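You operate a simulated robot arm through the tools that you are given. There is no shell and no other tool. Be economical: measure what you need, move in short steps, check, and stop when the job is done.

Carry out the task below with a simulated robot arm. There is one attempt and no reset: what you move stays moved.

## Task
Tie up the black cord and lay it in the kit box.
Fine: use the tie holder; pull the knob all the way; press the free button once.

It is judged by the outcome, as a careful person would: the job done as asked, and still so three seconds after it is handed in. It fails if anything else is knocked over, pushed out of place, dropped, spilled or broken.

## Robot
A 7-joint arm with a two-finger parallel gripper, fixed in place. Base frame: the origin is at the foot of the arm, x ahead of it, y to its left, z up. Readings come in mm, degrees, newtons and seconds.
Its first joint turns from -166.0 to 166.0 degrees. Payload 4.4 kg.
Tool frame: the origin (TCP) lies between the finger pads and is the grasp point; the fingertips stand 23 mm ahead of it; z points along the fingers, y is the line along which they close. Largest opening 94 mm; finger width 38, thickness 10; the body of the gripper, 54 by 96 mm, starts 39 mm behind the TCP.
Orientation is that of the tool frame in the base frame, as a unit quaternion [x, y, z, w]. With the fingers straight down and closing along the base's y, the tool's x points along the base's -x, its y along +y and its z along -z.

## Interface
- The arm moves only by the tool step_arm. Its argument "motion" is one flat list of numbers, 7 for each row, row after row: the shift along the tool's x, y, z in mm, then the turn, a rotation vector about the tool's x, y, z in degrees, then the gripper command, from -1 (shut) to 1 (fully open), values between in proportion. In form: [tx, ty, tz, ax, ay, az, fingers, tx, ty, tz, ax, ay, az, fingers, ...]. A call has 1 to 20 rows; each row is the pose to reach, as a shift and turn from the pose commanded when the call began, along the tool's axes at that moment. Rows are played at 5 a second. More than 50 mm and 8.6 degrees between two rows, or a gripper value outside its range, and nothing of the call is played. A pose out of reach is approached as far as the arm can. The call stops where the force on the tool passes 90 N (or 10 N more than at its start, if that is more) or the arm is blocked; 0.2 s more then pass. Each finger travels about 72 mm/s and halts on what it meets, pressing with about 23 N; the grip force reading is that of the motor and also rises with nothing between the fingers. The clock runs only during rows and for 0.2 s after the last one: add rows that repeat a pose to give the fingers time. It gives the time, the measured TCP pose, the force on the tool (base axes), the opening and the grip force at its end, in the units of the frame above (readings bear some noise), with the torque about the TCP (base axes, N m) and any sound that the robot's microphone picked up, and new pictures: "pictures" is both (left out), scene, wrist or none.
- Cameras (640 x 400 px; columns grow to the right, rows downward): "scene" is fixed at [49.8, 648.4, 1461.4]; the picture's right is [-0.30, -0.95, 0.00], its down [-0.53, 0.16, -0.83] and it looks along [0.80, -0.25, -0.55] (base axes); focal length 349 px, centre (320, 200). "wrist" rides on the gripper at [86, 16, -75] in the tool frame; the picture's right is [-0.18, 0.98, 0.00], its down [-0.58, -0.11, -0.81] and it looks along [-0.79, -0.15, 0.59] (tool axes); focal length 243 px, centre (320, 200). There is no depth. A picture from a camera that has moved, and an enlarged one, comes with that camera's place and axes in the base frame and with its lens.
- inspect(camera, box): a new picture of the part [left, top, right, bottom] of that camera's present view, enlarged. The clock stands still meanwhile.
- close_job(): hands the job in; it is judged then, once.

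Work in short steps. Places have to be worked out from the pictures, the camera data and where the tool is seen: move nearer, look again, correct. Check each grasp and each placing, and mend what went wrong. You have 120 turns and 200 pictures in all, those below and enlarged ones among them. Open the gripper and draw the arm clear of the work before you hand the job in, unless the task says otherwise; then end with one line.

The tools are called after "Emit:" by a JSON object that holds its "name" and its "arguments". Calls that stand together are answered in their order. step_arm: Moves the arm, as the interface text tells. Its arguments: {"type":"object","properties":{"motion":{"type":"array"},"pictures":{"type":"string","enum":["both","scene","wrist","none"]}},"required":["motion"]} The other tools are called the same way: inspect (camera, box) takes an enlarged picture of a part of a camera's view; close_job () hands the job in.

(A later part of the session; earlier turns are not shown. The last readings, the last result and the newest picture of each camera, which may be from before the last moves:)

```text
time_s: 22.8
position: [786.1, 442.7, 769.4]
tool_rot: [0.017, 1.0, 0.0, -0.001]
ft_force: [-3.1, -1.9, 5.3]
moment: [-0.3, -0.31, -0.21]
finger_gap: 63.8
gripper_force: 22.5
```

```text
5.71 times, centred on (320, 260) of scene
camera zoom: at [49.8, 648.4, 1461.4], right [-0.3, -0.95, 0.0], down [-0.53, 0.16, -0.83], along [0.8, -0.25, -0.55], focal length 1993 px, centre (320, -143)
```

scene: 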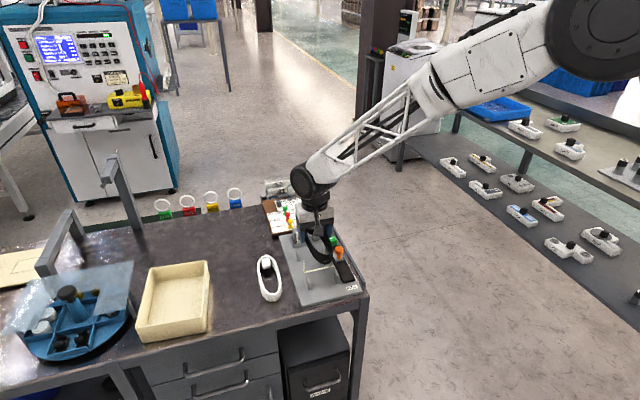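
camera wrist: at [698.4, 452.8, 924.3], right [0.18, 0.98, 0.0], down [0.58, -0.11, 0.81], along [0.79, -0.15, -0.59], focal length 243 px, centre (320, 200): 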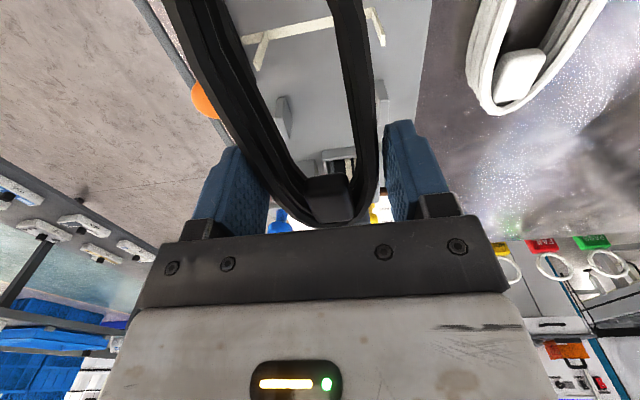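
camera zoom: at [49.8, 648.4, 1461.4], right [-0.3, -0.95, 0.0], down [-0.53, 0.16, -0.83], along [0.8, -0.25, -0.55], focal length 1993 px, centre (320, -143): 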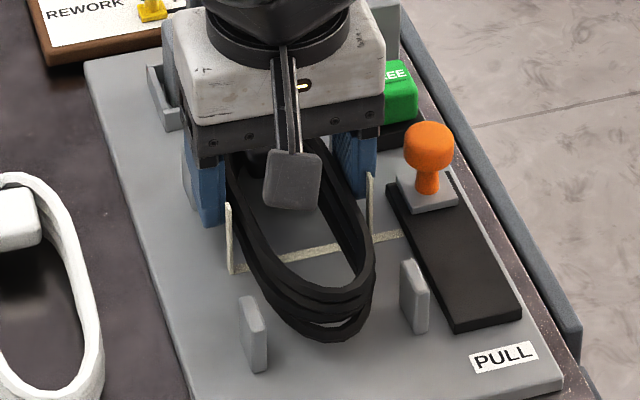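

Now there's 5 N upward with contact on the far side, consistent with the cord just touching the plate (about 13 mm above table level). I'll lower 2 mm more and see how the force grows.

Emit:
{"name": "step_arm", "arguments": {"motion": [0, 0, 1, 0, 0, 0, -0.1, 0, 0, 2, 0, 0, 0, -0.1], "pictures": "none"}}

Emit:
{"name": "inspect", "arguments": {"camera": "wrist", "box": [160, 90, 460, 240]}}

```text
time_s: 23.4
position: [785.1, 442.9, 766.8]
tool_rot: [0.017, 1.0, 0.0, 0.0]
ft_force: [-10.1, -2.5, 16.6]
moment: [0.05, -0.78, -0.1]
finger_gap: 64.2
gripper_force: 22.6
```

```text
2.13 times, centred on (310, 165) of wrist
camera zoom: at [698.9, 462.3, 841.6], right [0.22, 0.98, 0.0], down [0.58, -0.13, 0.81], along [0.79, -0.18, -0.59], focal length 518 px, centre (341, 275)
```

zoom: 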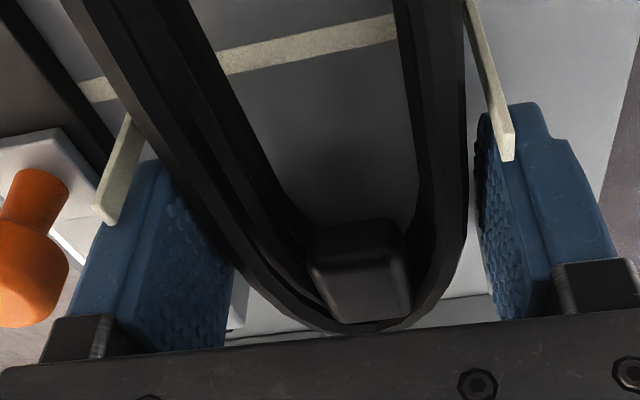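

The far (plug) end touches first, so the cord is slightly nose-down. Pressing a few more mm should level it in the grip before I release.

Emit:
{"name": "step_arm", "arguments": {"motion": [0, 0, 1.5, 0, 0, 0, -0.1, 0, 0, 3, 0, 0, 0, -0.1, 0, 0, 3, 0, 0, 0, -0.1], "pictures": "none"}}

Emit:
{"name": "inspect", "arguments": {"camera": "scene", "box": [270, 225, 370, 295]}}

```text
time_s: 24.2
position: [784.4, 443.3, 765.0]
tool_rot: [0.018, 1.0, 0.0, 0.002]
ft_force: [-18.8, -1.6, 28.7]
moment: [-0.06, -0.26, 0.1]
finger_gap: 63.9
gripper_force: 23.1
```

```text
5.71 times, centred on (320, 260) of scene
camera zoom: at [49.8, 648.4, 1461.4], right [-0.3, -0.95, 0.0], down [-0.53, 0.16, -0.83], along [0.8, -0.25, -0.55], focal length 1993 px, centre (320, -143)
```

zoom: 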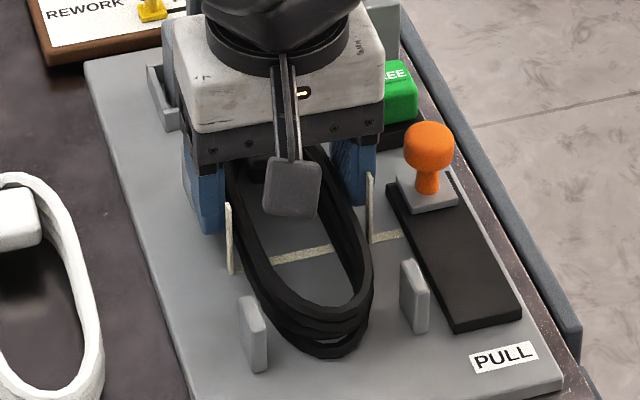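

Nearly level now and seated between the near posts. I'll open the fingers modestly and look.

Emit:
{"name": "step_arm", "arguments": {"motion": [0, 0, 1, 0, 0, 0, 0.45, 0, 0, 0, 0, 0, 0, 0.55, 0, 0, 0, 0, 0, 0, 0.55], "pictures": "none"}}

Emit:
{"name": "inspect", "arguments": {"camera": "wrist", "box": [160, 0, 460, 240]}}

Emit:
{"name": "inspect", "arguments": {"camera": "scene", "box": [270, 225, 370, 295]}}

```text
time_s: 25.0
position: [784.2, 443.1, 764.0]
tool_rot: [0.017, 1.0, 0.0, -0.001]
ft_force: [-0.3, 0.3, -0.1]
moment: [0.02, 0.03, -0.01]
finger_gap: 73.0
gripper_force: 0.1
```

```text
1.67 times, centred on (310, 120) of wrist
camera zoom: at [698.9, 461.8, 837.8], right [0.22, 0.98, 0.0], down [0.58, -0.13, 0.81], along [0.79, -0.18, -0.59], focal length 404 px, centre (337, 333)
```

zoom: 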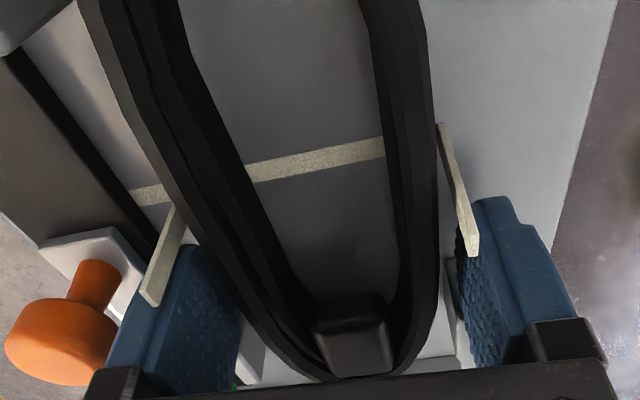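

```text
5.71 times, centred on (320, 260) of scene
camera zoom: at [49.8, 648.4, 1461.4], right [-0.3, -0.95, 0.0], down [-0.53, 0.16, -0.83], along [0.8, -0.25, -0.55], focal length 1993 px, centre (320, -143)
```

zoom: 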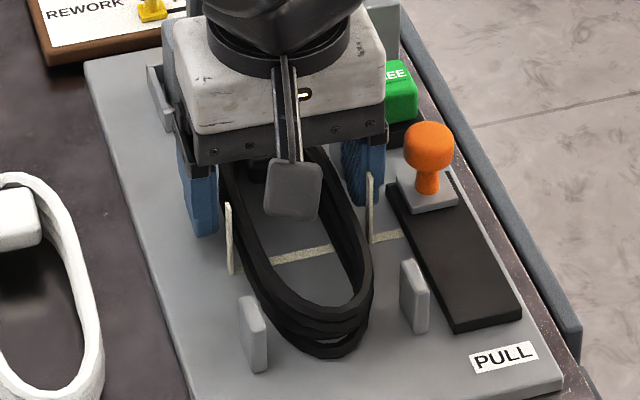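

The cord lies on the tie between the uprights and posts. Raising straight up clear.

Emit:
{"name": "step_arm", "arguments": {"motion": [0, 0, -20, 0, 0, 0, 0.55, 0, 0, -50, 0, 0, 0, 0.55, 0, 0, -90, 0, 0, -2, 0.55, 40, 0, -110, 0, 0, -2, 0.55, 80, 0, -120, 0, 0, -2, 0.0, 110, 0, -120, 0, 0, -2, 0.0], "pictures": "both"}}

Emit:
{"name": "inspect", "arguments": {"camera": "scene", "box": [270, 215, 370, 295]}}

Emit:
{"name": "inspect", "arguments": {"camera": "wrist", "box": [180, 30, 440, 240]}}

```text
time_s: 26.4
position: [676.1, 446.2, 884.1]
tool_rot: [0.0, 1.0, 0.0, 0.0]
ft_force: [-0.7, 0.4, 0.8]
moment: [-0.02, 0.02, -0.03]
finger_gap: 47.0
gripper_force: 0.0
camera wrist: at [588.5, 462.3, 958.2], right [0.18, 0.98, 0.0], down [0.58, -0.11, 0.81], along [0.79, -0.15, -0.59], focal length 243 px, centre (320, 200)
```

scene: 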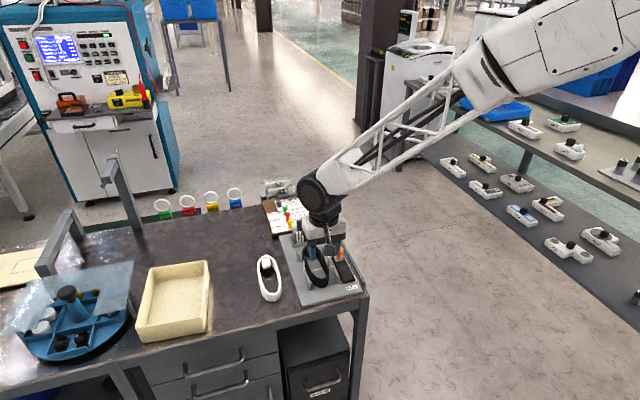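
wrist: 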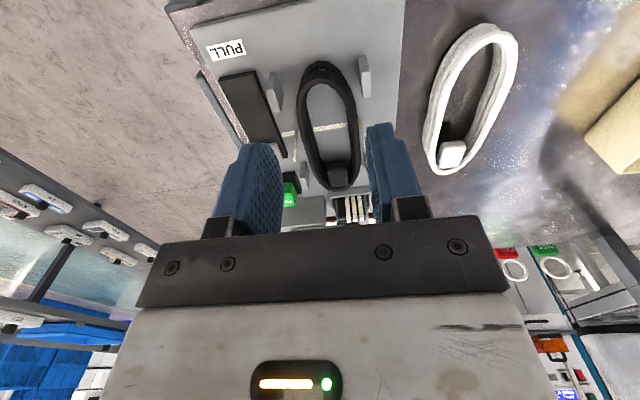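

```text
5.00 times, centred on (320, 255) of scene
camera zoom: at [49.8, 648.4, 1461.4], right [-0.3, -0.95, 0.0], down [-0.53, 0.16, -0.83], along [0.8, -0.25, -0.55], focal length 1744 px, centre (320, -75)
```

zoom: 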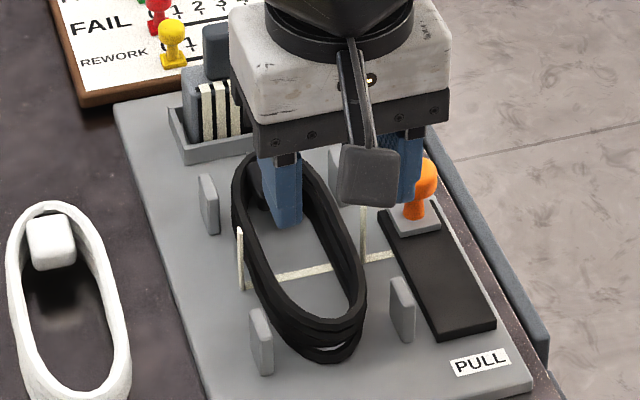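

```text
1.90 times, centred on (310, 135) of wrist
camera zoom: at [588.5, 462.3, 958.2], right [0.18, 0.98, 0.0], down [0.58, -0.11, 0.81], along [0.79, -0.15, -0.59], focal length 462 px, centre (339, 324)
```

zoom: 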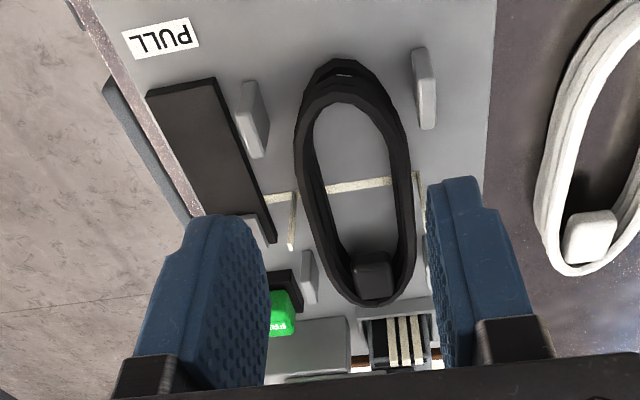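

The cord is well placed. The orange knob triangulates to (775, 362.5, ~771). I'll move above it with a 40 mm opening.

Emit:
{"name": "step_arm", "arguments": {"motion": [-30, -28, 0, 0, 0, 0, -0.15, -60, -56, 0, 0, 0, 0, -0.15, -99, -84, 15, 0, 0, 0, -0.15, -99, -84, 45, 0, 0, 0, -0.15, -99, -84, 60, 0, 0, 0, -0.15], "pictures": "none"}}

Emit:
{"name": "inspect", "arguments": {"camera": "wrist", "box": [160, 30, 460, 240]}}

Emit:
{"name": "inspect", "arguments": {"camera": "scene", "box": [290, 215, 380, 285]}}

```text
refused: row 3 steps farther than a row can; nothing moved
```

```text
1.90 times, centred on (310, 135) of wrist
camera zoom: at [588.5, 462.3, 958.2], right [0.18, 0.98, 0.0], down [0.58, -0.11, 0.81], along [0.79, -0.15, -0.59], focal length 462 px, centre (339, 324)
```

zoom: 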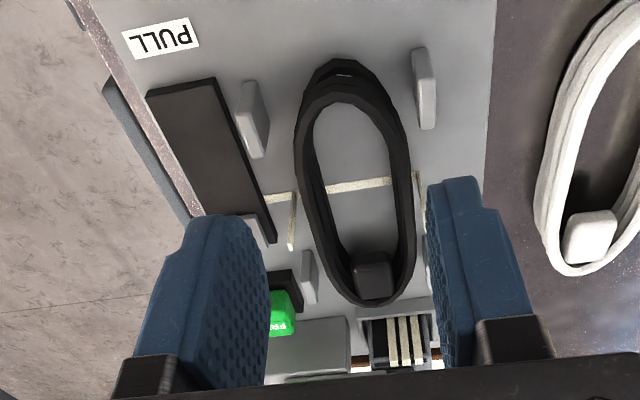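

```text
5.71 times, centred on (335, 250) of scene
camera zoom: at [49.8, 648.4, 1461.4], right [-0.3, -0.95, 0.0], down [-0.53, 0.16, -0.83], along [0.8, -0.25, -0.55], focal length 1993 px, centre (234, -86)
```

zoom: 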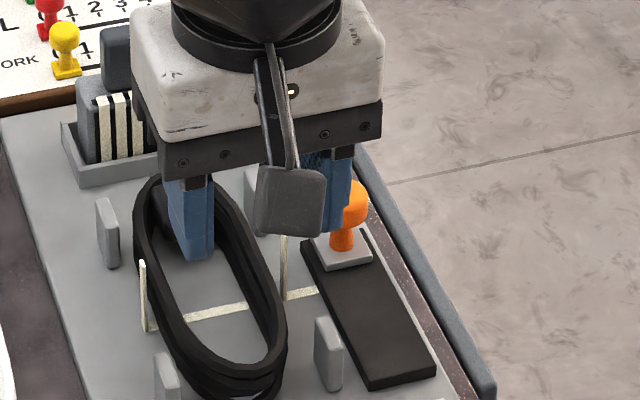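

The third row was a little too long, so I'll split it.

Emit:
{"name": "step_arm", "arguments": {"motion": [-30, -28, 0, 0, 0, 0, -0.15, -60, -56, 0, 0, 0, 0, -0.15, -85, -75, 10, 0, 0, 0, -0.15, -99, -84, 25, 0, 0, 0, -0.15, -99, -84, 55, 0, 0, 0, -0.15], "pictures": "none"}}

Emit:
{"name": "inspect", "arguments": {"camera": "wrist", "box": [160, 30, 460, 240]}}

Emit:
{"name": "inspect", "arguments": {"camera": "scene", "box": [290, 215, 380, 285]}}

```text
time_s: 27.6
position: [775.3, 362.6, 828.3]
tool_rot: [0.0, 1.0, 0.0, 0.001]
ft_force: [0.5, -0.8, -0.2]
moment: [-0.02, 0.0, 0.0]
finger_gap: 40.2
gripper_force: 0.1
```

```text
1.90 times, centred on (310, 135) of wrist
camera zoom: at [687.6, 379.4, 903.1], right [0.18, 0.98, 0.0], down [0.58, -0.11, 0.81], along [0.79, -0.15, -0.59], focal length 462 px, centre (339, 324)
```

zoom: 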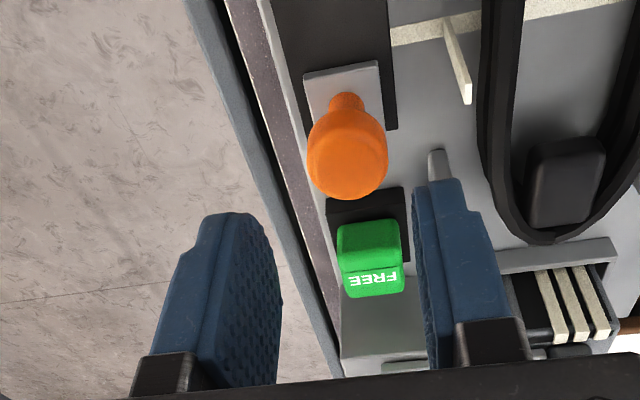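

```text
5.71 times, centred on (335, 250) of scene
camera zoom: at [49.8, 648.4, 1461.4], right [-0.3, -0.95, 0.0], down [-0.53, 0.16, -0.83], along [0.8, -0.25, -0.55], focal length 1993 px, centre (234, -86)
```

zoom: 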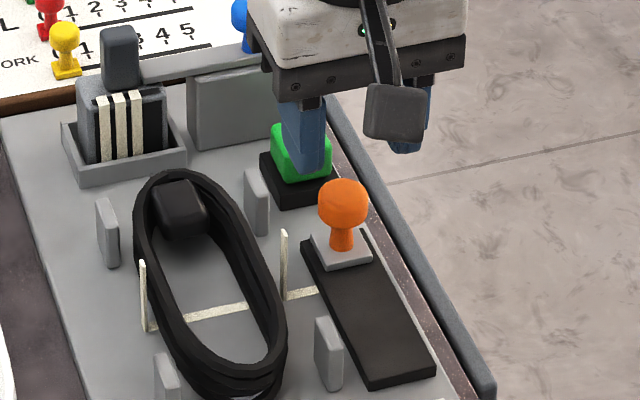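

Refined knob estimate is (771, 366, ~775). I'll shift slightly, descend around it and look before closing.

Emit:
{"name": "step_arm", "arguments": {"motion": [4, 3.5, 15, 0, 0, 0, -0.15, 4, 3.5, 35, 0, 0, 0, -0.15, 4, 3.5, 52, 0, 0, 0, -0.15], "pictures": "none"}}

Emit:
{"name": "inspect", "arguments": {"camera": "wrist", "box": [180, 60, 460, 240]}}

Emit:
{"name": "inspect", "arguments": {"camera": "scene", "box": [290, 215, 380, 285]}}

```text
time_s: 28.4
position: [769.9, 366.4, 776.2]
tool_rot: [-0.001, 1.0, 0.0, 0.0]
ft_force: [-0.8, 0.3, 0.3]
moment: [0.0, 0.01, -0.01]
finger_gap: 39.9
gripper_force: 0.0
```

```text
2.22 times, centred on (320, 150) of wrist
camera zoom: at [683.1, 382.4, 851.0], right [0.18, 0.98, 0.0], down [0.58, -0.11, 0.81], along [0.79, -0.15, -0.59], focal length 539 px, centre (320, 311)
```

zoom: 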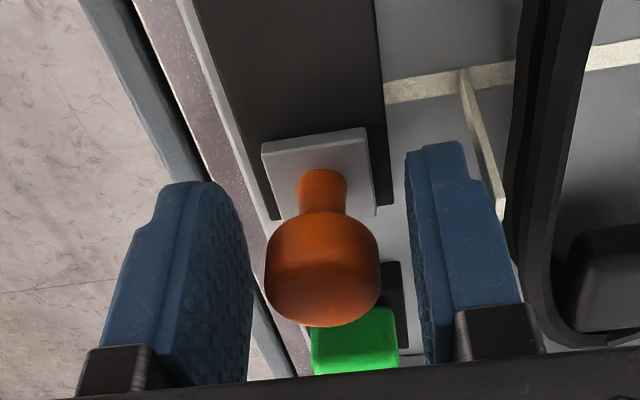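

```text
5.71 times, centred on (335, 250) of scene
camera zoom: at [49.8, 648.4, 1461.4], right [-0.3, -0.95, 0.0], down [-0.53, 0.16, -0.83], along [0.8, -0.25, -0.55], focal length 1993 px, centre (234, -86)
```

zoom: 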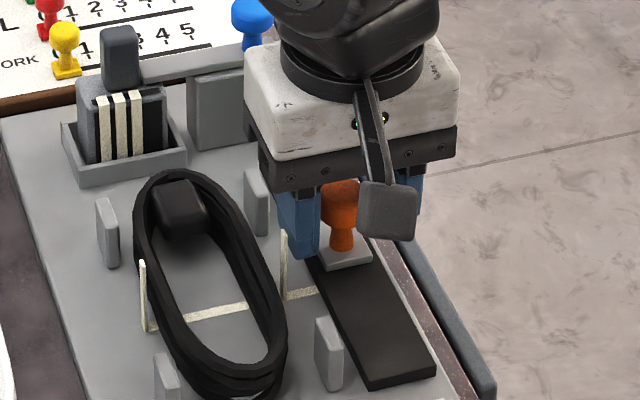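

The knob head is between the fingers. Closing on it.

Emit:
{"name": "step_arm", "arguments": {"motion": [0, 0, 0, 0, 0, 0, -0.5, 0, 0, 0, 0, 0, 0, -0.7, 0, 0, 0, 0, 0, 0, -0.7], "pictures": "none"}}

```text
time_s: 29.2
position: [770.3, 365.2, 776.9]
tool_rot: [0.0, 1.0, -0.001, -0.001]
ft_force: [1.1, -7.3, 0.5]
moment: [-0.08, -0.09, -0.04]
finger_gap: 24.9
gripper_force: 45.1
```

The knob is held (24.9 mm). Now pulling along −x toward the PULL label, watching forces.

Emit:
{"name": "step_arm", "arguments": {"motion": [5, -1, 0, 0, 0, 0, -0.7, 10, -1, 0, 0, 0, 0, -0.7, 15, -1, 0, 0, 0, 0, -0.7, 20, -1, 0, 0, 0, 0, -0.7, 25, -1, 0, 0, 0, 0, -0.7, 30, -1, 0, 0, 0, 0, -0.7], "pictures": "none"}}

Emit:
{"name": "inspect", "arguments": {"camera": "scene", "box": [280, 225, 380, 295]}}

```text
time_s: 30.6
position: [740.3, 365.1, 775.8]
tool_rot: [0.0, 1.0, 0.0, 0.001]
ft_force: [1.8, 37.7, -4.3]
moment: [0.34, -0.35, 0.18]
finger_gap: 24.9
gripper_force: 45.1
```

```text
5.71 times, centred on (330, 260) of scene
camera zoom: at [49.8, 648.4, 1461.4], right [-0.3, -0.95, 0.0], down [-0.53, 0.16, -0.83], along [0.8, -0.25, -0.55], focal length 1993 px, centre (263, -143)
```

zoom: 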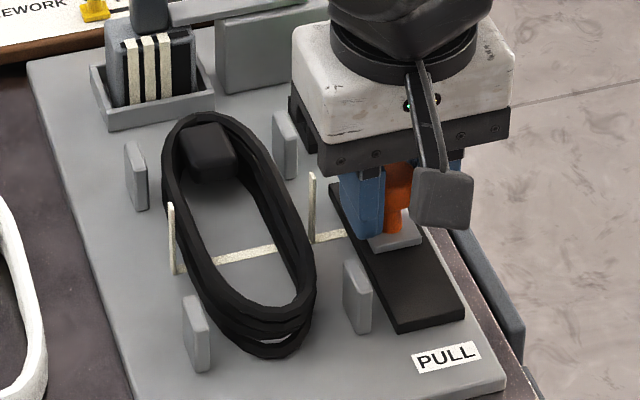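

The slide moves; the sideways 38 N comes from my −1 mm shift, so I undo most of it and continue.

Emit:
{"name": "step_arm", "arguments": {"motion": [0, 0.8, 0, 0, 0, 0, -0.7, 5, 0.8, 0, 0, 0, 0, -0.7, 10, 0.8, 0, 0, 0, 0, -0.7, 15, 0.8, 0, 0, 0, 0, -0.7, 20, 0.8, 0, 0, 0, 0, -0.7], "pictures": "none"}}

Emit:
{"name": "inspect", "arguments": {"camera": "scene", "box": [280, 225, 380, 295]}}

```text
time_s: 31.8
position: [720.0, 365.2, 775.5]
tool_rot: [0.0, 1.0, 0.0, 0.0]
ft_force: [2.6, 6.3, 1.1]
moment: [0.04, 0.05, 0.08]
finger_gap: 24.6
gripper_force: 45.7
```

```text
5.71 times, centred on (330, 260) of scene
camera zoom: at [49.8, 648.4, 1461.4], right [-0.3, -0.95, 0.0], down [-0.53, 0.16, -0.83], along [0.8, -0.25, -0.55], focal length 1993 px, centre (263, -143)
```

zoom: 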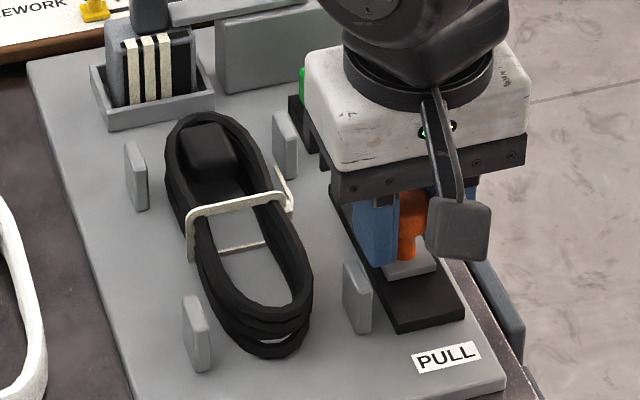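

The tie is now closing over the cord. I keep pulling.

Emit:
{"name": "step_arm", "arguments": {"motion": [4, 0, 0, 0, 0, 0, -0.7, 8, 0, 0, 0, 0, 0, -0.7, 12, 0, 0, 0, 0, 0, -0.7, 16, 0, 0, 0, 0, 0, -0.7, 20, 0, 0, 0, 0, 0, -0.7], "pictures": "none"}}

Emit:
{"name": "inspect", "arguments": {"camera": "scene", "box": [280, 225, 380, 295]}}

```text
time_s: 33.0
position: [702.1, 366.3, 778.5]
tool_rot: [0.0, 1.0, 0.001, 0.002]
ft_force: [32.9, -3.1, 7.3]
moment: [-0.01, -0.52, -0.02]
finger_gap: 24.6
gripper_force: 44.8
```

```text
5.71 times, centred on (330, 260) of scene
camera zoom: at [49.8, 648.4, 1461.4], right [-0.3, -0.95, 0.0], down [-0.53, 0.16, -0.83], along [0.8, -0.25, -0.55], focal length 1993 px, centre (263, -143)
```

zoom: 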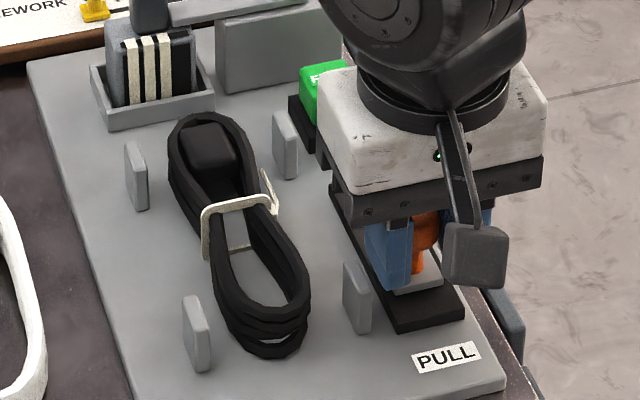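

Resistance is rising (33 N) as the tie cinches, but rail remains. Pulling further in small steps.

Emit:
{"name": "step_arm", "arguments": {"motion": [3, 0, 0, 0, 0, 0, -1, 6, 0, 0, 0, 0, 0, -1, 9, 0, 0, 0, 0, 0, -1, 12, 0, 0, 0, 0, 0, -1], "pictures": "none"}}

Emit:
{"name": "inspect", "arguments": {"camera": "scene", "box": [280, 225, 380, 295]}}

```text
time_s: 34.0
position: [687.1, 366.5, 776.3]
tool_rot: [0.0, 1.0, 0.001, -0.001]
ft_force: [-0.6, 0.4, 0.6]
moment: [-0.02, 0.0, -0.01]
finger_gap: 0.0
gripper_force: 42.5
```

```text
5.71 times, centred on (330, 260) of scene
camera zoom: at [49.8, 648.4, 1461.4], right [-0.3, -0.95, 0.0], down [-0.53, 0.16, -0.83], along [0.8, -0.25, -0.55], focal length 1993 px, centre (263, -143)
```

zoom: 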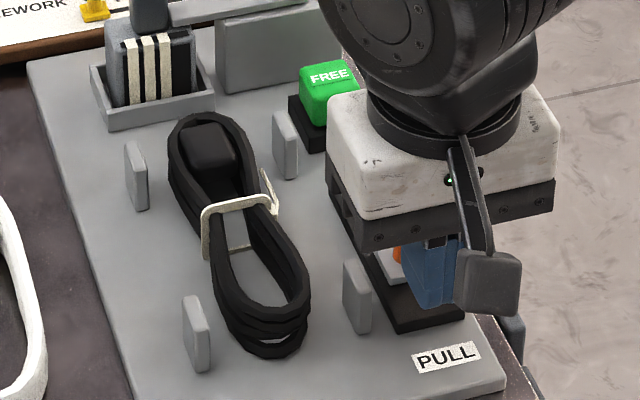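

The fingers slipped off the knob. I'll raise and look at where the slide is and whether it is at its end.

Emit:
{"name": "step_arm", "arguments": {"motion": [0, 0, -20, 0, 0, 0, -1, 0, 0, -50, 0, 0, 0, -1, -40, 0, -60, 0, 0, 0, -1, -70, 0, -60, 0, 0, 0, -1], "pictures": "none"}}

Emit:
{"name": "inspect", "arguments": {"camera": "scene", "box": [290, 225, 390, 295]}}

Emit:
{"name": "inspect", "arguments": {"camera": "wrist", "box": [200, 0, 500, 200]}}

```text
time_s: 35.0
position: [757.9, 366.0, 836.0]
tool_rot: [0.0, 1.0, 0.0, 0.0]
ft_force: [0.5, -0.9, 0.0]
moment: [-0.05, 0.01, -0.01]
finger_gap: 0.0
gripper_force: 42.6
```

```text
5.71 times, centred on (340, 260) of scene
camera zoom: at [49.8, 648.4, 1461.4], right [-0.3, -0.95, 0.0], down [-0.53, 0.16, -0.83], along [0.8, -0.25, -0.55], focal length 1993 px, centre (206, -143)
```

zoom: 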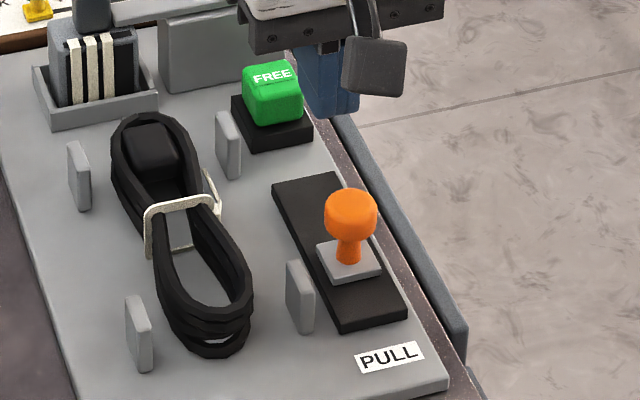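

```text
2.00 times, centred on (350, 100) of wrist
camera zoom: at [671.8, 382.4, 910.5], right [0.18, 0.98, 0.0], down [0.58, -0.11, 0.81], along [0.79, -0.15, -0.59], focal length 485 px, centre (260, 400)
```

zoom: 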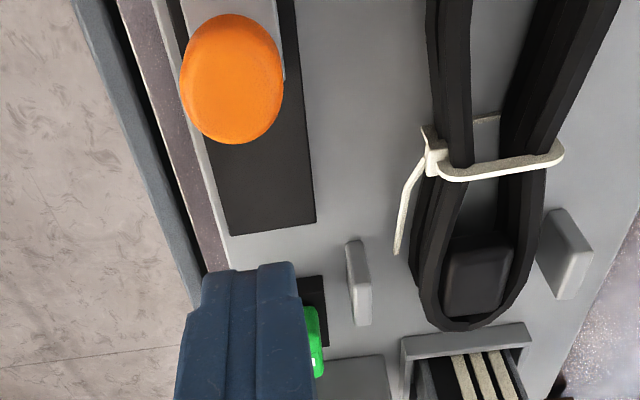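

The slide still has ~18 mm of rail left. The grip can't hold that load, so I'll push the knob from behind with closed fingers: descending behind it first.

Emit:
{"name": "step_arm", "arguments": {"motion": [-2, -1, 20, 0, 0, 0, -1, -2, -1, 45, 0, 0, 0, -1, -2, -1, 60, 0, 0, 0, -1], "pictures": "none"}}

Emit:
{"name": "inspect", "arguments": {"camera": "wrist", "box": [200, 0, 500, 200]}}

Emit:
{"name": "inspect", "arguments": {"camera": "scene", "box": [290, 225, 390, 295]}}

```text
time_s: 35.8
position: [761.1, 365.0, 776.1]
tool_rot: [0.0, 1.0, 0.0, 0.0]
ft_force: [-0.7, 0.6, 0.7]
moment: [-0.02, -0.02, -0.01]
finger_gap: 0.2
gripper_force: 42.6
```

```text
2.00 times, centred on (350, 100) of wrist
camera zoom: at [674.1, 381.8, 850.5], right [0.18, 0.98, 0.0], down [0.58, -0.11, 0.81], along [0.79, -0.15, -0.59], focal length 485 px, centre (260, 400)
```

zoom: 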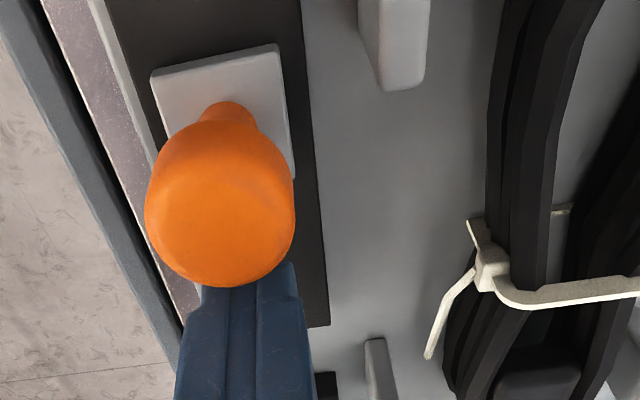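

```text
5.71 times, centred on (340, 260) of scene
camera zoom: at [49.8, 648.4, 1461.4], right [-0.3, -0.95, 0.0], down [-0.53, 0.16, -0.83], along [0.8, -0.25, -0.55], focal length 1993 px, centre (206, -143)
```

zoom: 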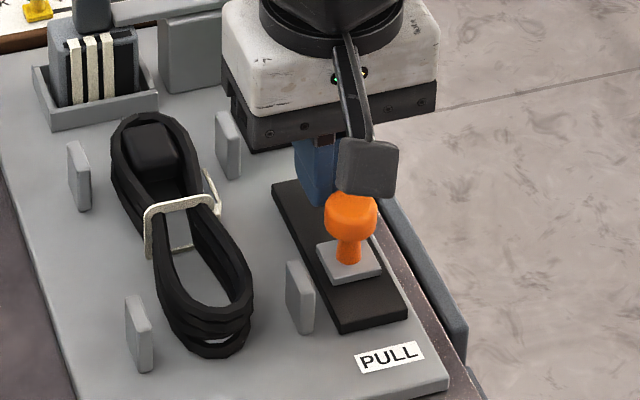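

Fingers are right behind the knob. Pushing −x in small steps until it meets the stop.

Emit:
{"name": "step_arm", "arguments": {"motion": [5, 0, 0, 0, 0, 0, -1, 10, 0, 0, 0, 0, 0, -1, 14, 0, 0, 0, 0, 0, -1, 18, 0, 0, 0, 0, 0, -1, 22, 0, 0, 0, 0, 0, -1, 26, 0, 0, 0, 0, 0, -1, 30, 0, 0, 0, 0, 0, -1], "pictures": "none"}}

Emit:
{"name": "inspect", "arguments": {"camera": "scene", "box": [290, 225, 390, 295]}}

```text
time_s: 37.0
position: [746.5, 365.0, 779.3]
tool_rot: [0.001, 1.0, 0.002, 0.006]
ft_force: [38.1, -3.3, -5.6]
moment: [0.01, -0.58, 0.08]
finger_gap: 0.0
gripper_force: 42.4
stopped in row 5: the force on the tool passed its limit at 100 N (the readings are from after the stop); the commanded pose is now the measured one
```

```text
5.71 times, centred on (340, 260) of scene
camera zoom: at [49.8, 648.4, 1461.4], right [-0.3, -0.95, 0.0], down [-0.53, 0.16, -0.83], along [0.8, -0.25, -0.55], focal length 1993 px, centre (206, -143)
```

zoom: 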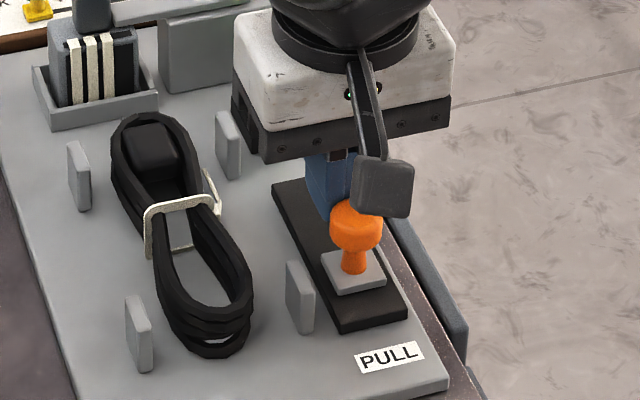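

The push met a hard stop (100 N) after ~4 more mm; total travel is about 60 mm. I'll push once more to confirm it's really the end.

Emit:
{"name": "step_arm", "arguments": {"motion": [1, 0, 0, 0, 0, 0, -1, 2, 0, 0, 0, 0, 0, -1, 3, 0, 0, 0, 0, 0, -1], "pictures": "none"}}

Emit:
{"name": "inspect", "arguments": {"camera": "scene", "box": [310, 235, 370, 285]}}

Emit:
{"name": "inspect", "arguments": {"camera": "wrist", "box": [200, 0, 500, 200]}}

```text
time_s: 37.7
position: [746.9, 364.2, 780.5]
tool_rot: [0.002, 1.0, 0.003, 0.008]
ft_force: [40.6, -3.5, -8.3]
moment: [-0.1, -0.69, 0.04]
finger_gap: 0.0
gripper_force: 42.4
stopped in row 3: the force on the tool passed its limit at 94 N (the readings are from after the stop); the commanded pose is now the measured one
```

```text
8.00 times, centred on (340, 260) of scene
camera zoom: at [49.8, 648.4, 1461.4], right [-0.3, -0.95, 0.0], down [-0.53, 0.16, -0.83], along [0.8, -0.25, -0.55], focal length 2791 px, centre (160, -280)
```

zoom: 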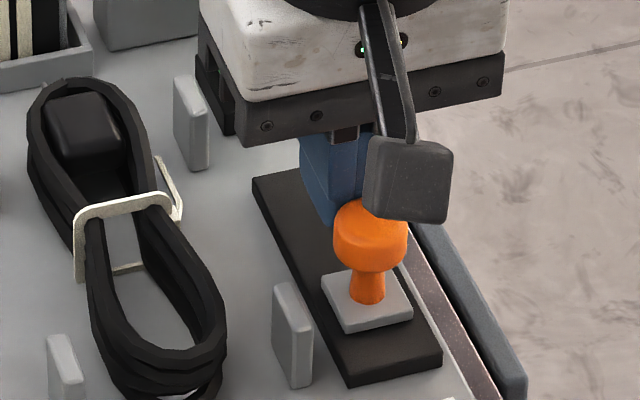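

```text
2.00 times, centred on (350, 100) of wrist
camera zoom: at [658.3, 380.9, 853.7], right [0.19, 0.98, 0.01], down [0.57, -0.12, 0.81], along [0.8, -0.15, -0.58], focal length 485 px, centre (260, 400)
```

zoom: 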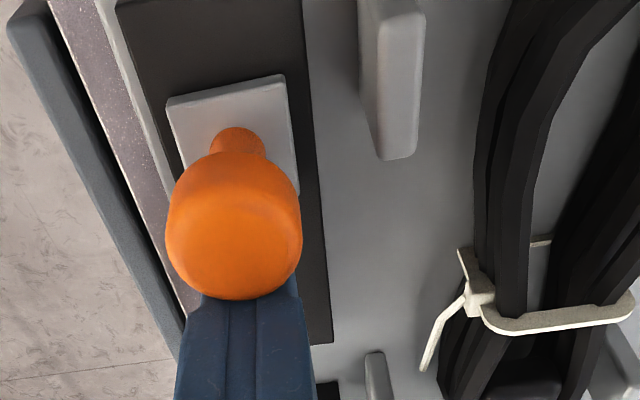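

It's firmly at the stop, and the tie is cinched. Backing off and rising, then locating the FREE button.

Emit:
{"name": "step_arm", "arguments": {"motion": [-8, 0, 0, 0, 0, 0, -1, -12, 0, -25, 0, 0, 0, -1, -12, 0, -60, 0, 0, 0, -1], "pictures": "none"}}

Emit:
{"name": "inspect", "arguments": {"camera": "scene", "box": [290, 225, 390, 295]}}

Emit:
{"name": "inspect", "arguments": {"camera": "wrist", "box": [200, 40, 500, 240]}}

```text
time_s: 38.5
position: [756.1, 363.4, 838.0]
tool_rot: [0.002, 1.0, 0.001, 0.005]
ft_force: [-0.5, 0.0, -0.2]
moment: [0.03, -0.01, 0.0]
finger_gap: 0.1
gripper_force: 42.7
```

```text
5.71 times, centred on (340, 260) of scene
camera zoom: at [49.8, 648.4, 1461.4], right [-0.3, -0.95, 0.0], down [-0.53, 0.16, -0.83], along [0.8, -0.25, -0.55], focal length 1993 px, centre (206, -143)
```

zoom: 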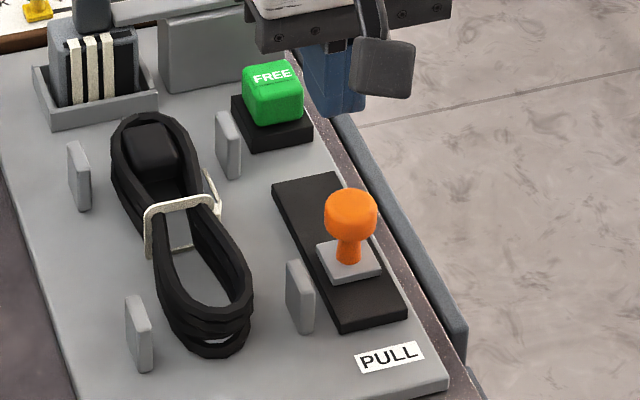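

```text
2.00 times, centred on (350, 140) of wrist
camera zoom: at [668.2, 380.3, 912.4], right [0.19, 0.98, 0.01], down [0.57, -0.11, 0.81], along [0.8, -0.15, -0.58], focal length 485 px, centre (260, 320)
```

zoom: 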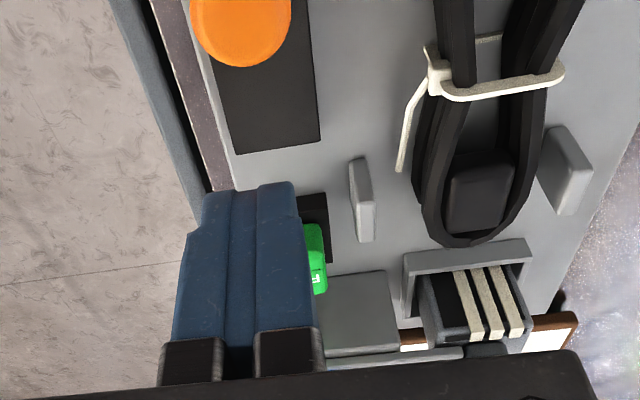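

The knob sits at its end position (it only relaxed a few mm of elastic push). The FREE button top triangulates to (835, 365, 771). I'll move above it with closed fingers and check.

Emit:
{"name": "step_arm", "arguments": {"motion": [-38, 1, 0, 0, 0, 0, -1, -77, 2, 0, 0, 0, 0, -1, -77, 2, 15, 0, 0, 0, -1, -77, 2, 30, 0, 0, 0, -1], "pictures": "none"}}

Emit:
{"name": "inspect", "arguments": {"camera": "scene", "box": [290, 205, 390, 275]}}

Emit:
{"name": "inspect", "arguments": {"camera": "wrist", "box": [200, 40, 500, 240]}}

```text
time_s: 39.5
position: [833.8, 367.2, 809.4]
tool_rot: [0.002, 1.0, 0.003, 0.006]
ft_force: [-0.4, -0.5, 0.0]
moment: [-0.02, -0.03, 0.01]
finger_gap: 0.0
gripper_force: 42.1
```

```text
5.71 times, centred on (340, 240) of scene
camera zoom: at [49.8, 648.4, 1461.4], right [-0.3, -0.95, 0.0], down [-0.53, 0.16, -0.83], along [0.8, -0.25, -0.55], focal length 1993 px, centre (206, -29)
```

zoom: 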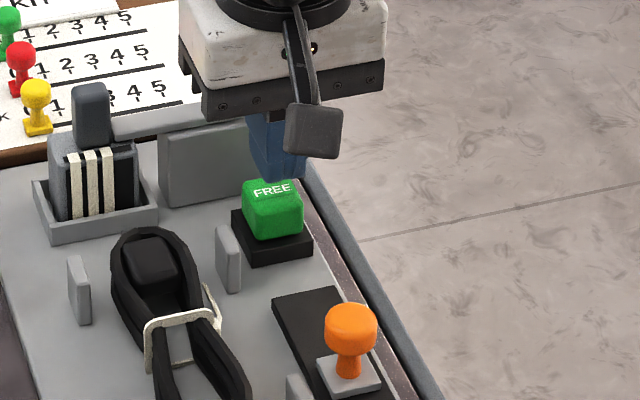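

```text
2.00 times, centred on (350, 140) of wrist
camera zoom: at [744.6, 383.0, 883.5], right [0.19, 0.98, 0.01], down [0.57, -0.11, 0.81], along [0.8, -0.15, -0.58], focal length 485 px, centre (260, 320)
```

zoom: 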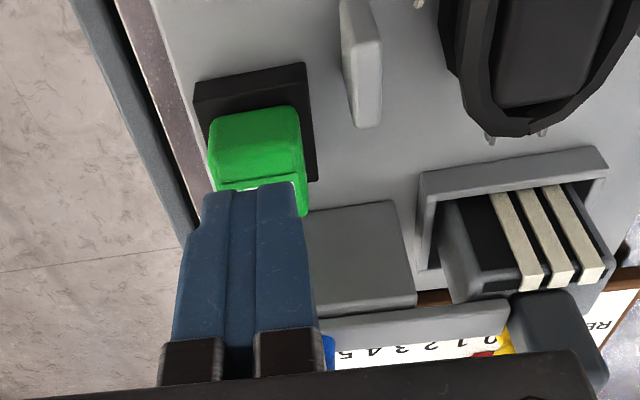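

Fingers are over the button. I'll nudge 4 mm nearer and lower until contact.

Emit:
{"name": "step_arm", "arguments": {"motion": [4, 0, 5, 0, 0, 0, -1, 4, 0, 10, 0, 0, 0, -1, 4, 0, 14, 0, 0, 0, -1], "pictures": "none"}}

Emit:
{"name": "inspect", "arguments": {"camera": "scene", "box": [300, 215, 360, 265]}}

```text
time_s: 40.3
position: [829.6, 367.5, 796.4]
tool_rot: [0.001, 1.0, 0.003, 0.006]
ft_force: [1.0, -0.2, -0.3]
moment: [-0.03, 0.03, -0.03]
finger_gap: 0.1
gripper_force: 42.2
```

```text
8.00 times, centred on (330, 240) of scene
camera zoom: at [49.8, 648.4, 1461.4], right [-0.3, -0.95, 0.0], down [-0.53, 0.16, -0.83], along [0.8, -0.25, -0.55], focal length 2791 px, centre (240, -120)
```

zoom: 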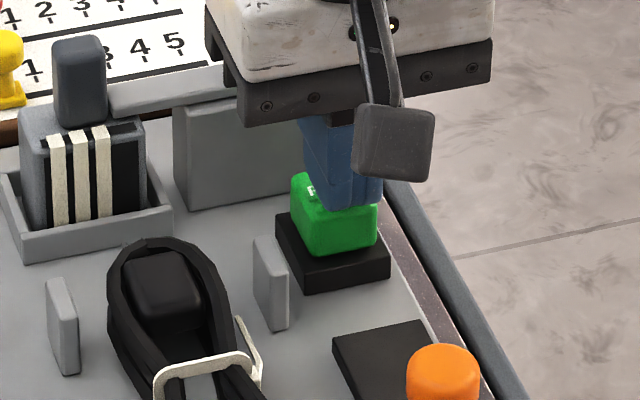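

Just above contact. Shifting 2 mm +y and pressing down slowly.

Emit:
{"name": "step_arm", "arguments": {"motion": [0, 2, 0, 0, 0, 0, -1, 0, 2, 2, 0, 0, 0, -1, 0, 2, 4, 0, 0, 0, -1, 0, 2, 6, 0, 0, 0, -1], "pictures": "none"}}

Emit:
{"name": "inspect", "arguments": {"camera": "scene", "box": [300, 215, 360, 265]}}

```text
time_s: 41.3
position: [830.6, 368.5, 789.7]
tool_rot: [0.002, 1.0, 0.003, 0.007]
ft_force: [0.5, 0.9, 0.2]
moment: [0.0, 0.0, 0.0]
finger_gap: 0.1
gripper_force: 42.3
```

```text
8.00 times, centred on (330, 240) of scene
camera zoom: at [49.8, 648.4, 1461.4], right [-0.3, -0.95, 0.0], down [-0.53, 0.16, -0.83], along [0.8, -0.25, -0.55], focal length 2791 px, centre (240, -120)
```

zoom: 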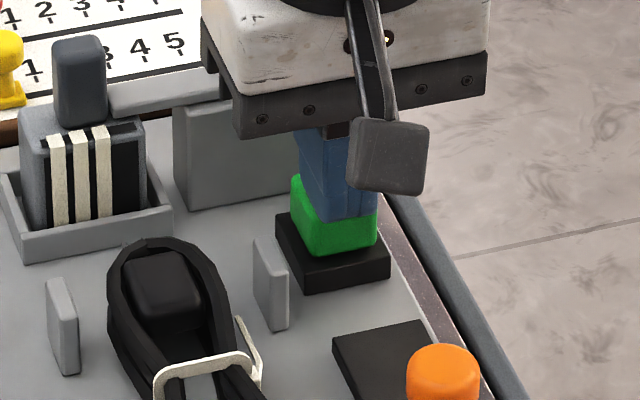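

Still no contact at tip z 767; continuing straight down.

Emit:
{"name": "step_arm", "arguments": {"motion": [0, 0, 2, 0, 0, 0, -1, 0, 0, 4, 0, 0, 0, -1, 0, 0, 6, 0, 0, 0, -1], "pictures": "none"}}

Emit:
{"name": "inspect", "arguments": {"camera": "scene", "box": [300, 215, 360, 265]}}

```text
time_s: 42.1
position: [829.3, 369.6, 784.8]
tool_rot: [0.001, 1.0, 0.003, 0.005]
ft_force: [1.1, -1.3, 3.4]
moment: [-0.02, -0.01, 0.02]
finger_gap: 0.1
gripper_force: 42.4
```

```text
8.00 times, centred on (330, 240) of scene
camera zoom: at [49.8, 648.4, 1461.4], right [-0.3, -0.95, 0.0], down [-0.53, 0.16, -0.83], along [0.8, -0.25, -0.55], focal length 2791 px, centre (240, -120)
```

zoom: 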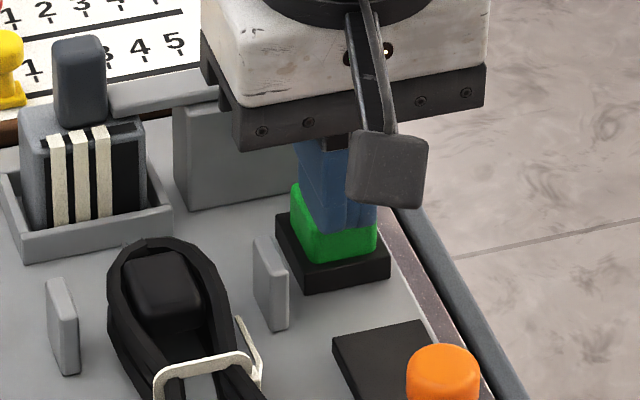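

Contact now (3.4 N) and the button has started to sink. Pressing on to its stop.

Emit:
{"name": "step_arm", "arguments": {"motion": [0, 0, 2, 0, 0, 0, -1, 0, 0, 4, 0, 0, 0, -1, 0, 0, 5, 0, 0, 0, -1], "pictures": "none"}}

Emit:
{"name": "inspect", "arguments": {"camera": "scene", "box": [300, 215, 360, 265]}}

```text
time_s: 42.9
position: [829.5, 369.2, 779.5]
tool_rot: [0.001, 1.0, 0.002, 0.007]
ft_force: [-3.5, -2.8, 11.6]
moment: [-0.1, 0.1, 0.03]
finger_gap: 0.0
gripper_force: 42.2
heard: click
```

```text
8.00 times, centred on (330, 240) of scene
camera zoom: at [49.8, 648.4, 1461.4], right [-0.3, -0.95, 0.0], down [-0.53, 0.16, -0.83], along [0.8, -0.25, -0.55], focal length 2791 px, centre (240, -120)
```

zoom: 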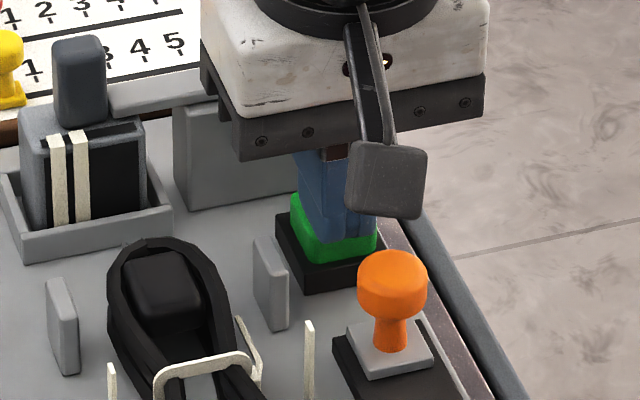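

A click: the knob returned, the tied cord is free and the holder loaded a fresh tie. Raising off the button (pressed once) and looking.

Emit:
{"name": "step_arm", "arguments": {"motion": [0, 0, -20, 0, 0, 0, -1, 0, 0, -60, 0, 0, 0, -1, 20, 30, -90, 0, 0, 0, -0.5, 40, 60, -110, 0, 0, 0, 0, 80, 78, -110, 0, 0, 0, 0.5], "pictures": "none"}}

Emit:
{"name": "inspect", "arguments": {"camera": "scene", "box": [280, 215, 380, 295]}}

Emit:
{"name": "inspect", "arguments": {"camera": "wrist", "box": [180, 0, 480, 220]}}

```text
time_s: 44.1
position: [747.1, 447.2, 888.2]
tool_rot: [0.002, 1.0, 0.003, 0.006]
ft_force: [-0.4, 0.4, 0.1]
moment: [0.0, -0.05, 0.0]
finger_gap: 70.5
gripper_force: 0.1
```

```text
5.00 times, centred on (330, 255) of scene
camera zoom: at [49.8, 648.4, 1461.4], right [-0.3, -0.95, 0.0], down [-0.53, 0.16, -0.83], along [0.8, -0.25, -0.55], focal length 1744 px, centre (270, -75)
```

zoom: 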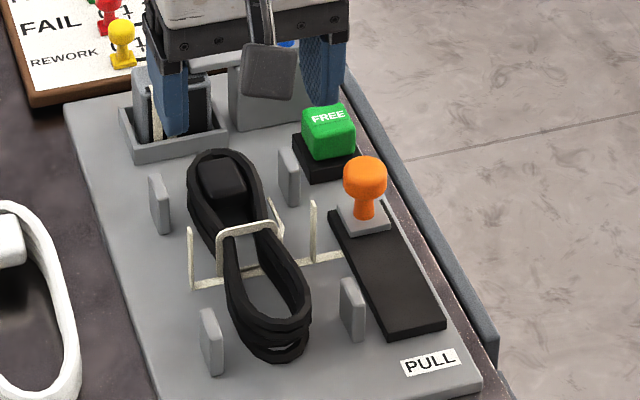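

```text
1.82 times, centred on (330, 110) of wrist
camera zoom: at [659.1, 463.1, 961.7], right [0.19, 0.98, 0.01], down [0.57, -0.11, 0.81], along [0.8, -0.15, -0.58], focal length 441 px, centre (302, 364)
```

zoom: 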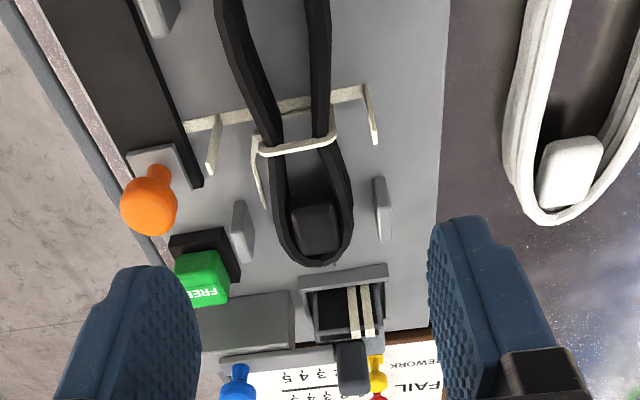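

The tie is tight around the pinched cord and the new tie stands clear of it. The plug lobe is ~42 mm wide (y 421–463 at x≈800). I'll come over it at x≈788, y≈441 with a 52 mm opening.

Emit:
{"name": "step_arm", "arguments": {"motion": [-20, -3, 20, 0, 0, 0, 0.106, -41, -6.5, 50, 0, 0, 0, 0.106, -41, -6.5, 75, 0, 0, 0, 0.106, -41, -6.5, 85, 0, 0, 0, 0.106], "pictures": "none"}}

Emit:
{"name": "inspect", "arguments": {"camera": "wrist", "box": [180, 20, 460, 240]}}

Emit:
{"name": "inspect", "arguments": {"camera": "scene", "box": [280, 225, 360, 285]}}

```text
time_s: 45.1
position: [790.1, 440.2, 804.7]
tool_rot: [0.002, 1.0, 0.003, 0.006]
ft_force: [-0.5, -0.4, -0.2]
moment: [0.0, 0.0, -0.02]
finger_gap: 51.9
gripper_force: 0.1
```

```text
1.82 times, centred on (320, 130) of wrist
camera zoom: at [702.5, 456.3, 877.8], right [0.19, 0.98, 0.01], down [0.57, -0.11, 0.81], along [0.8, -0.15, -0.58], focal length 441 px, centre (320, 327)
```

zoom: 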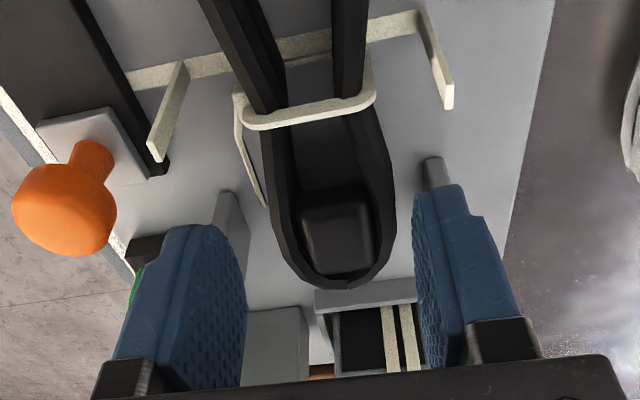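

```text
6.67 times, centred on (320, 255) of scene
camera zoom: at [49.8, 648.4, 1461.4], right [-0.3, -0.95, 0.0], down [-0.53, 0.16, -0.83], along [0.8, -0.25, -0.55], focal length 2326 px, centre (320, -167)
```

zoom: 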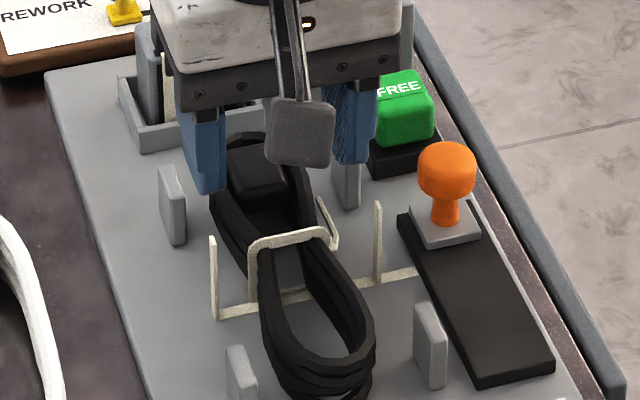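

Fingers straddle the lobe evenly. Descending to grip depth.

Emit:
{"name": "step_arm", "arguments": {"motion": [2, 1, 12, 0, 0, 0, 0.106, 2, 1, 24, 0, 0, 0, 0.106, 2, 1, 34, 0, 0, 0, 0.106, 2, 1, 40, 0, 0, 0, 0.106], "pictures": "none"}}

Emit:
{"name": "inspect", "arguments": {"camera": "wrist", "box": [180, 40, 460, 240]}}

```text
time_s: 45.9
position: [791.4, 443.6, 784.6]
tool_rot: [0.002, 1.0, 0.005, 0.009]
ft_force: [1.1, -0.5, 10.1]
moment: [-0.28, -0.08, 0.05]
finger_gap: 52.1
gripper_force: 0.6
stopped in row 3: the force on the tool passed its limit at 120 N (the readings are from after the stop); the commanded pose is now the measured one
```

```text
2.00 times, centred on (320, 140) of wrist
camera zoom: at [702.5, 459.1, 858.0], right [0.19, 0.98, 0.01], down [0.57, -0.12, 0.82], along [0.8, -0.15, -0.58], focal length 485 px, centre (320, 320)
```

zoom: 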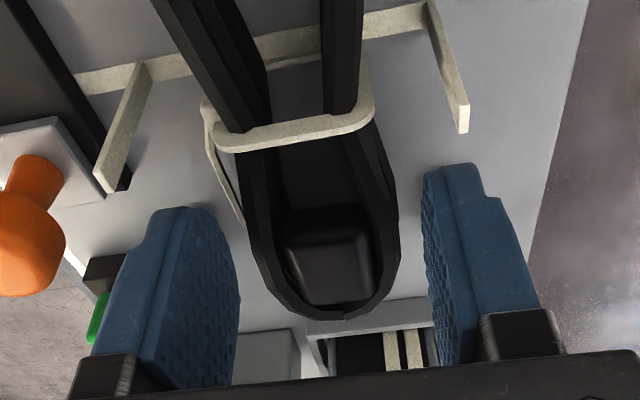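

The −y finger touched the far post's top (finger reached x≈810). I'll lift, shift back to x≈784 where the fingers fitted before, and check the fixture is undisturbed.

Emit:
{"name": "step_arm", "arguments": {"motion": [0, 0, -10, 0, 0, 0, 0.106, 8, -1.5, -20, -0.3, -0.8, 0, 0.106, 8, -1.5, -20, -0.3, -0.8, 0, 0.106], "pictures": "none"}}

Emit:
{"name": "inspect", "arguments": {"camera": "wrist", "box": [180, 40, 460, 240]}}

Emit:
{"name": "inspect", "arguments": {"camera": "scene", "box": [280, 225, 360, 285]}}

```text
time_s: 46.6
position: [779.7, 441.7, 803.6]
tool_rot: [0.001, 1.0, 0.006, 0.015]
ft_force: [-1.0, 0.2, 0.0]
moment: [-0.02, 0.03, -0.04]
finger_gap: 52.1
gripper_force: 0.1
```

```text
2.00 times, centred on (320, 140) of wrist
camera zoom: at [692.0, 457.0, 875.3], right [0.19, 0.98, 0.02], down [0.56, -0.12, 0.82], along [0.81, -0.14, -0.57], focal length 485 px, centre (320, 320)
```

zoom: 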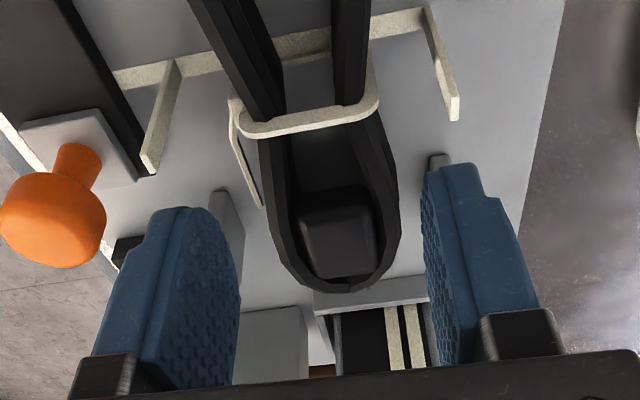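

```text
6.67 times, centred on (320, 255) of scene
camera zoom: at [49.8, 648.4, 1461.4], right [-0.3, -0.95, 0.0], down [-0.53, 0.16, -0.83], along [0.8, -0.25, -0.55], focal length 2326 px, centre (320, -167)
```

zoom: 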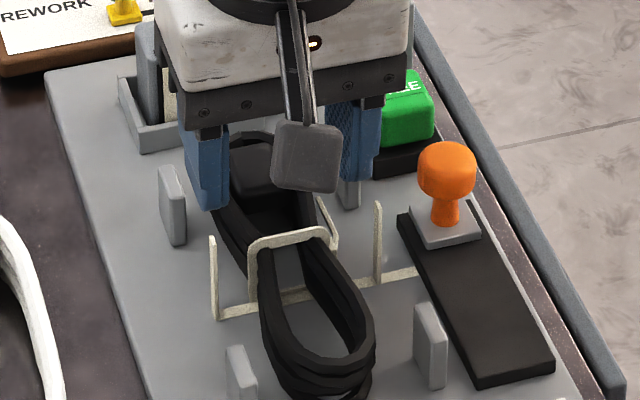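

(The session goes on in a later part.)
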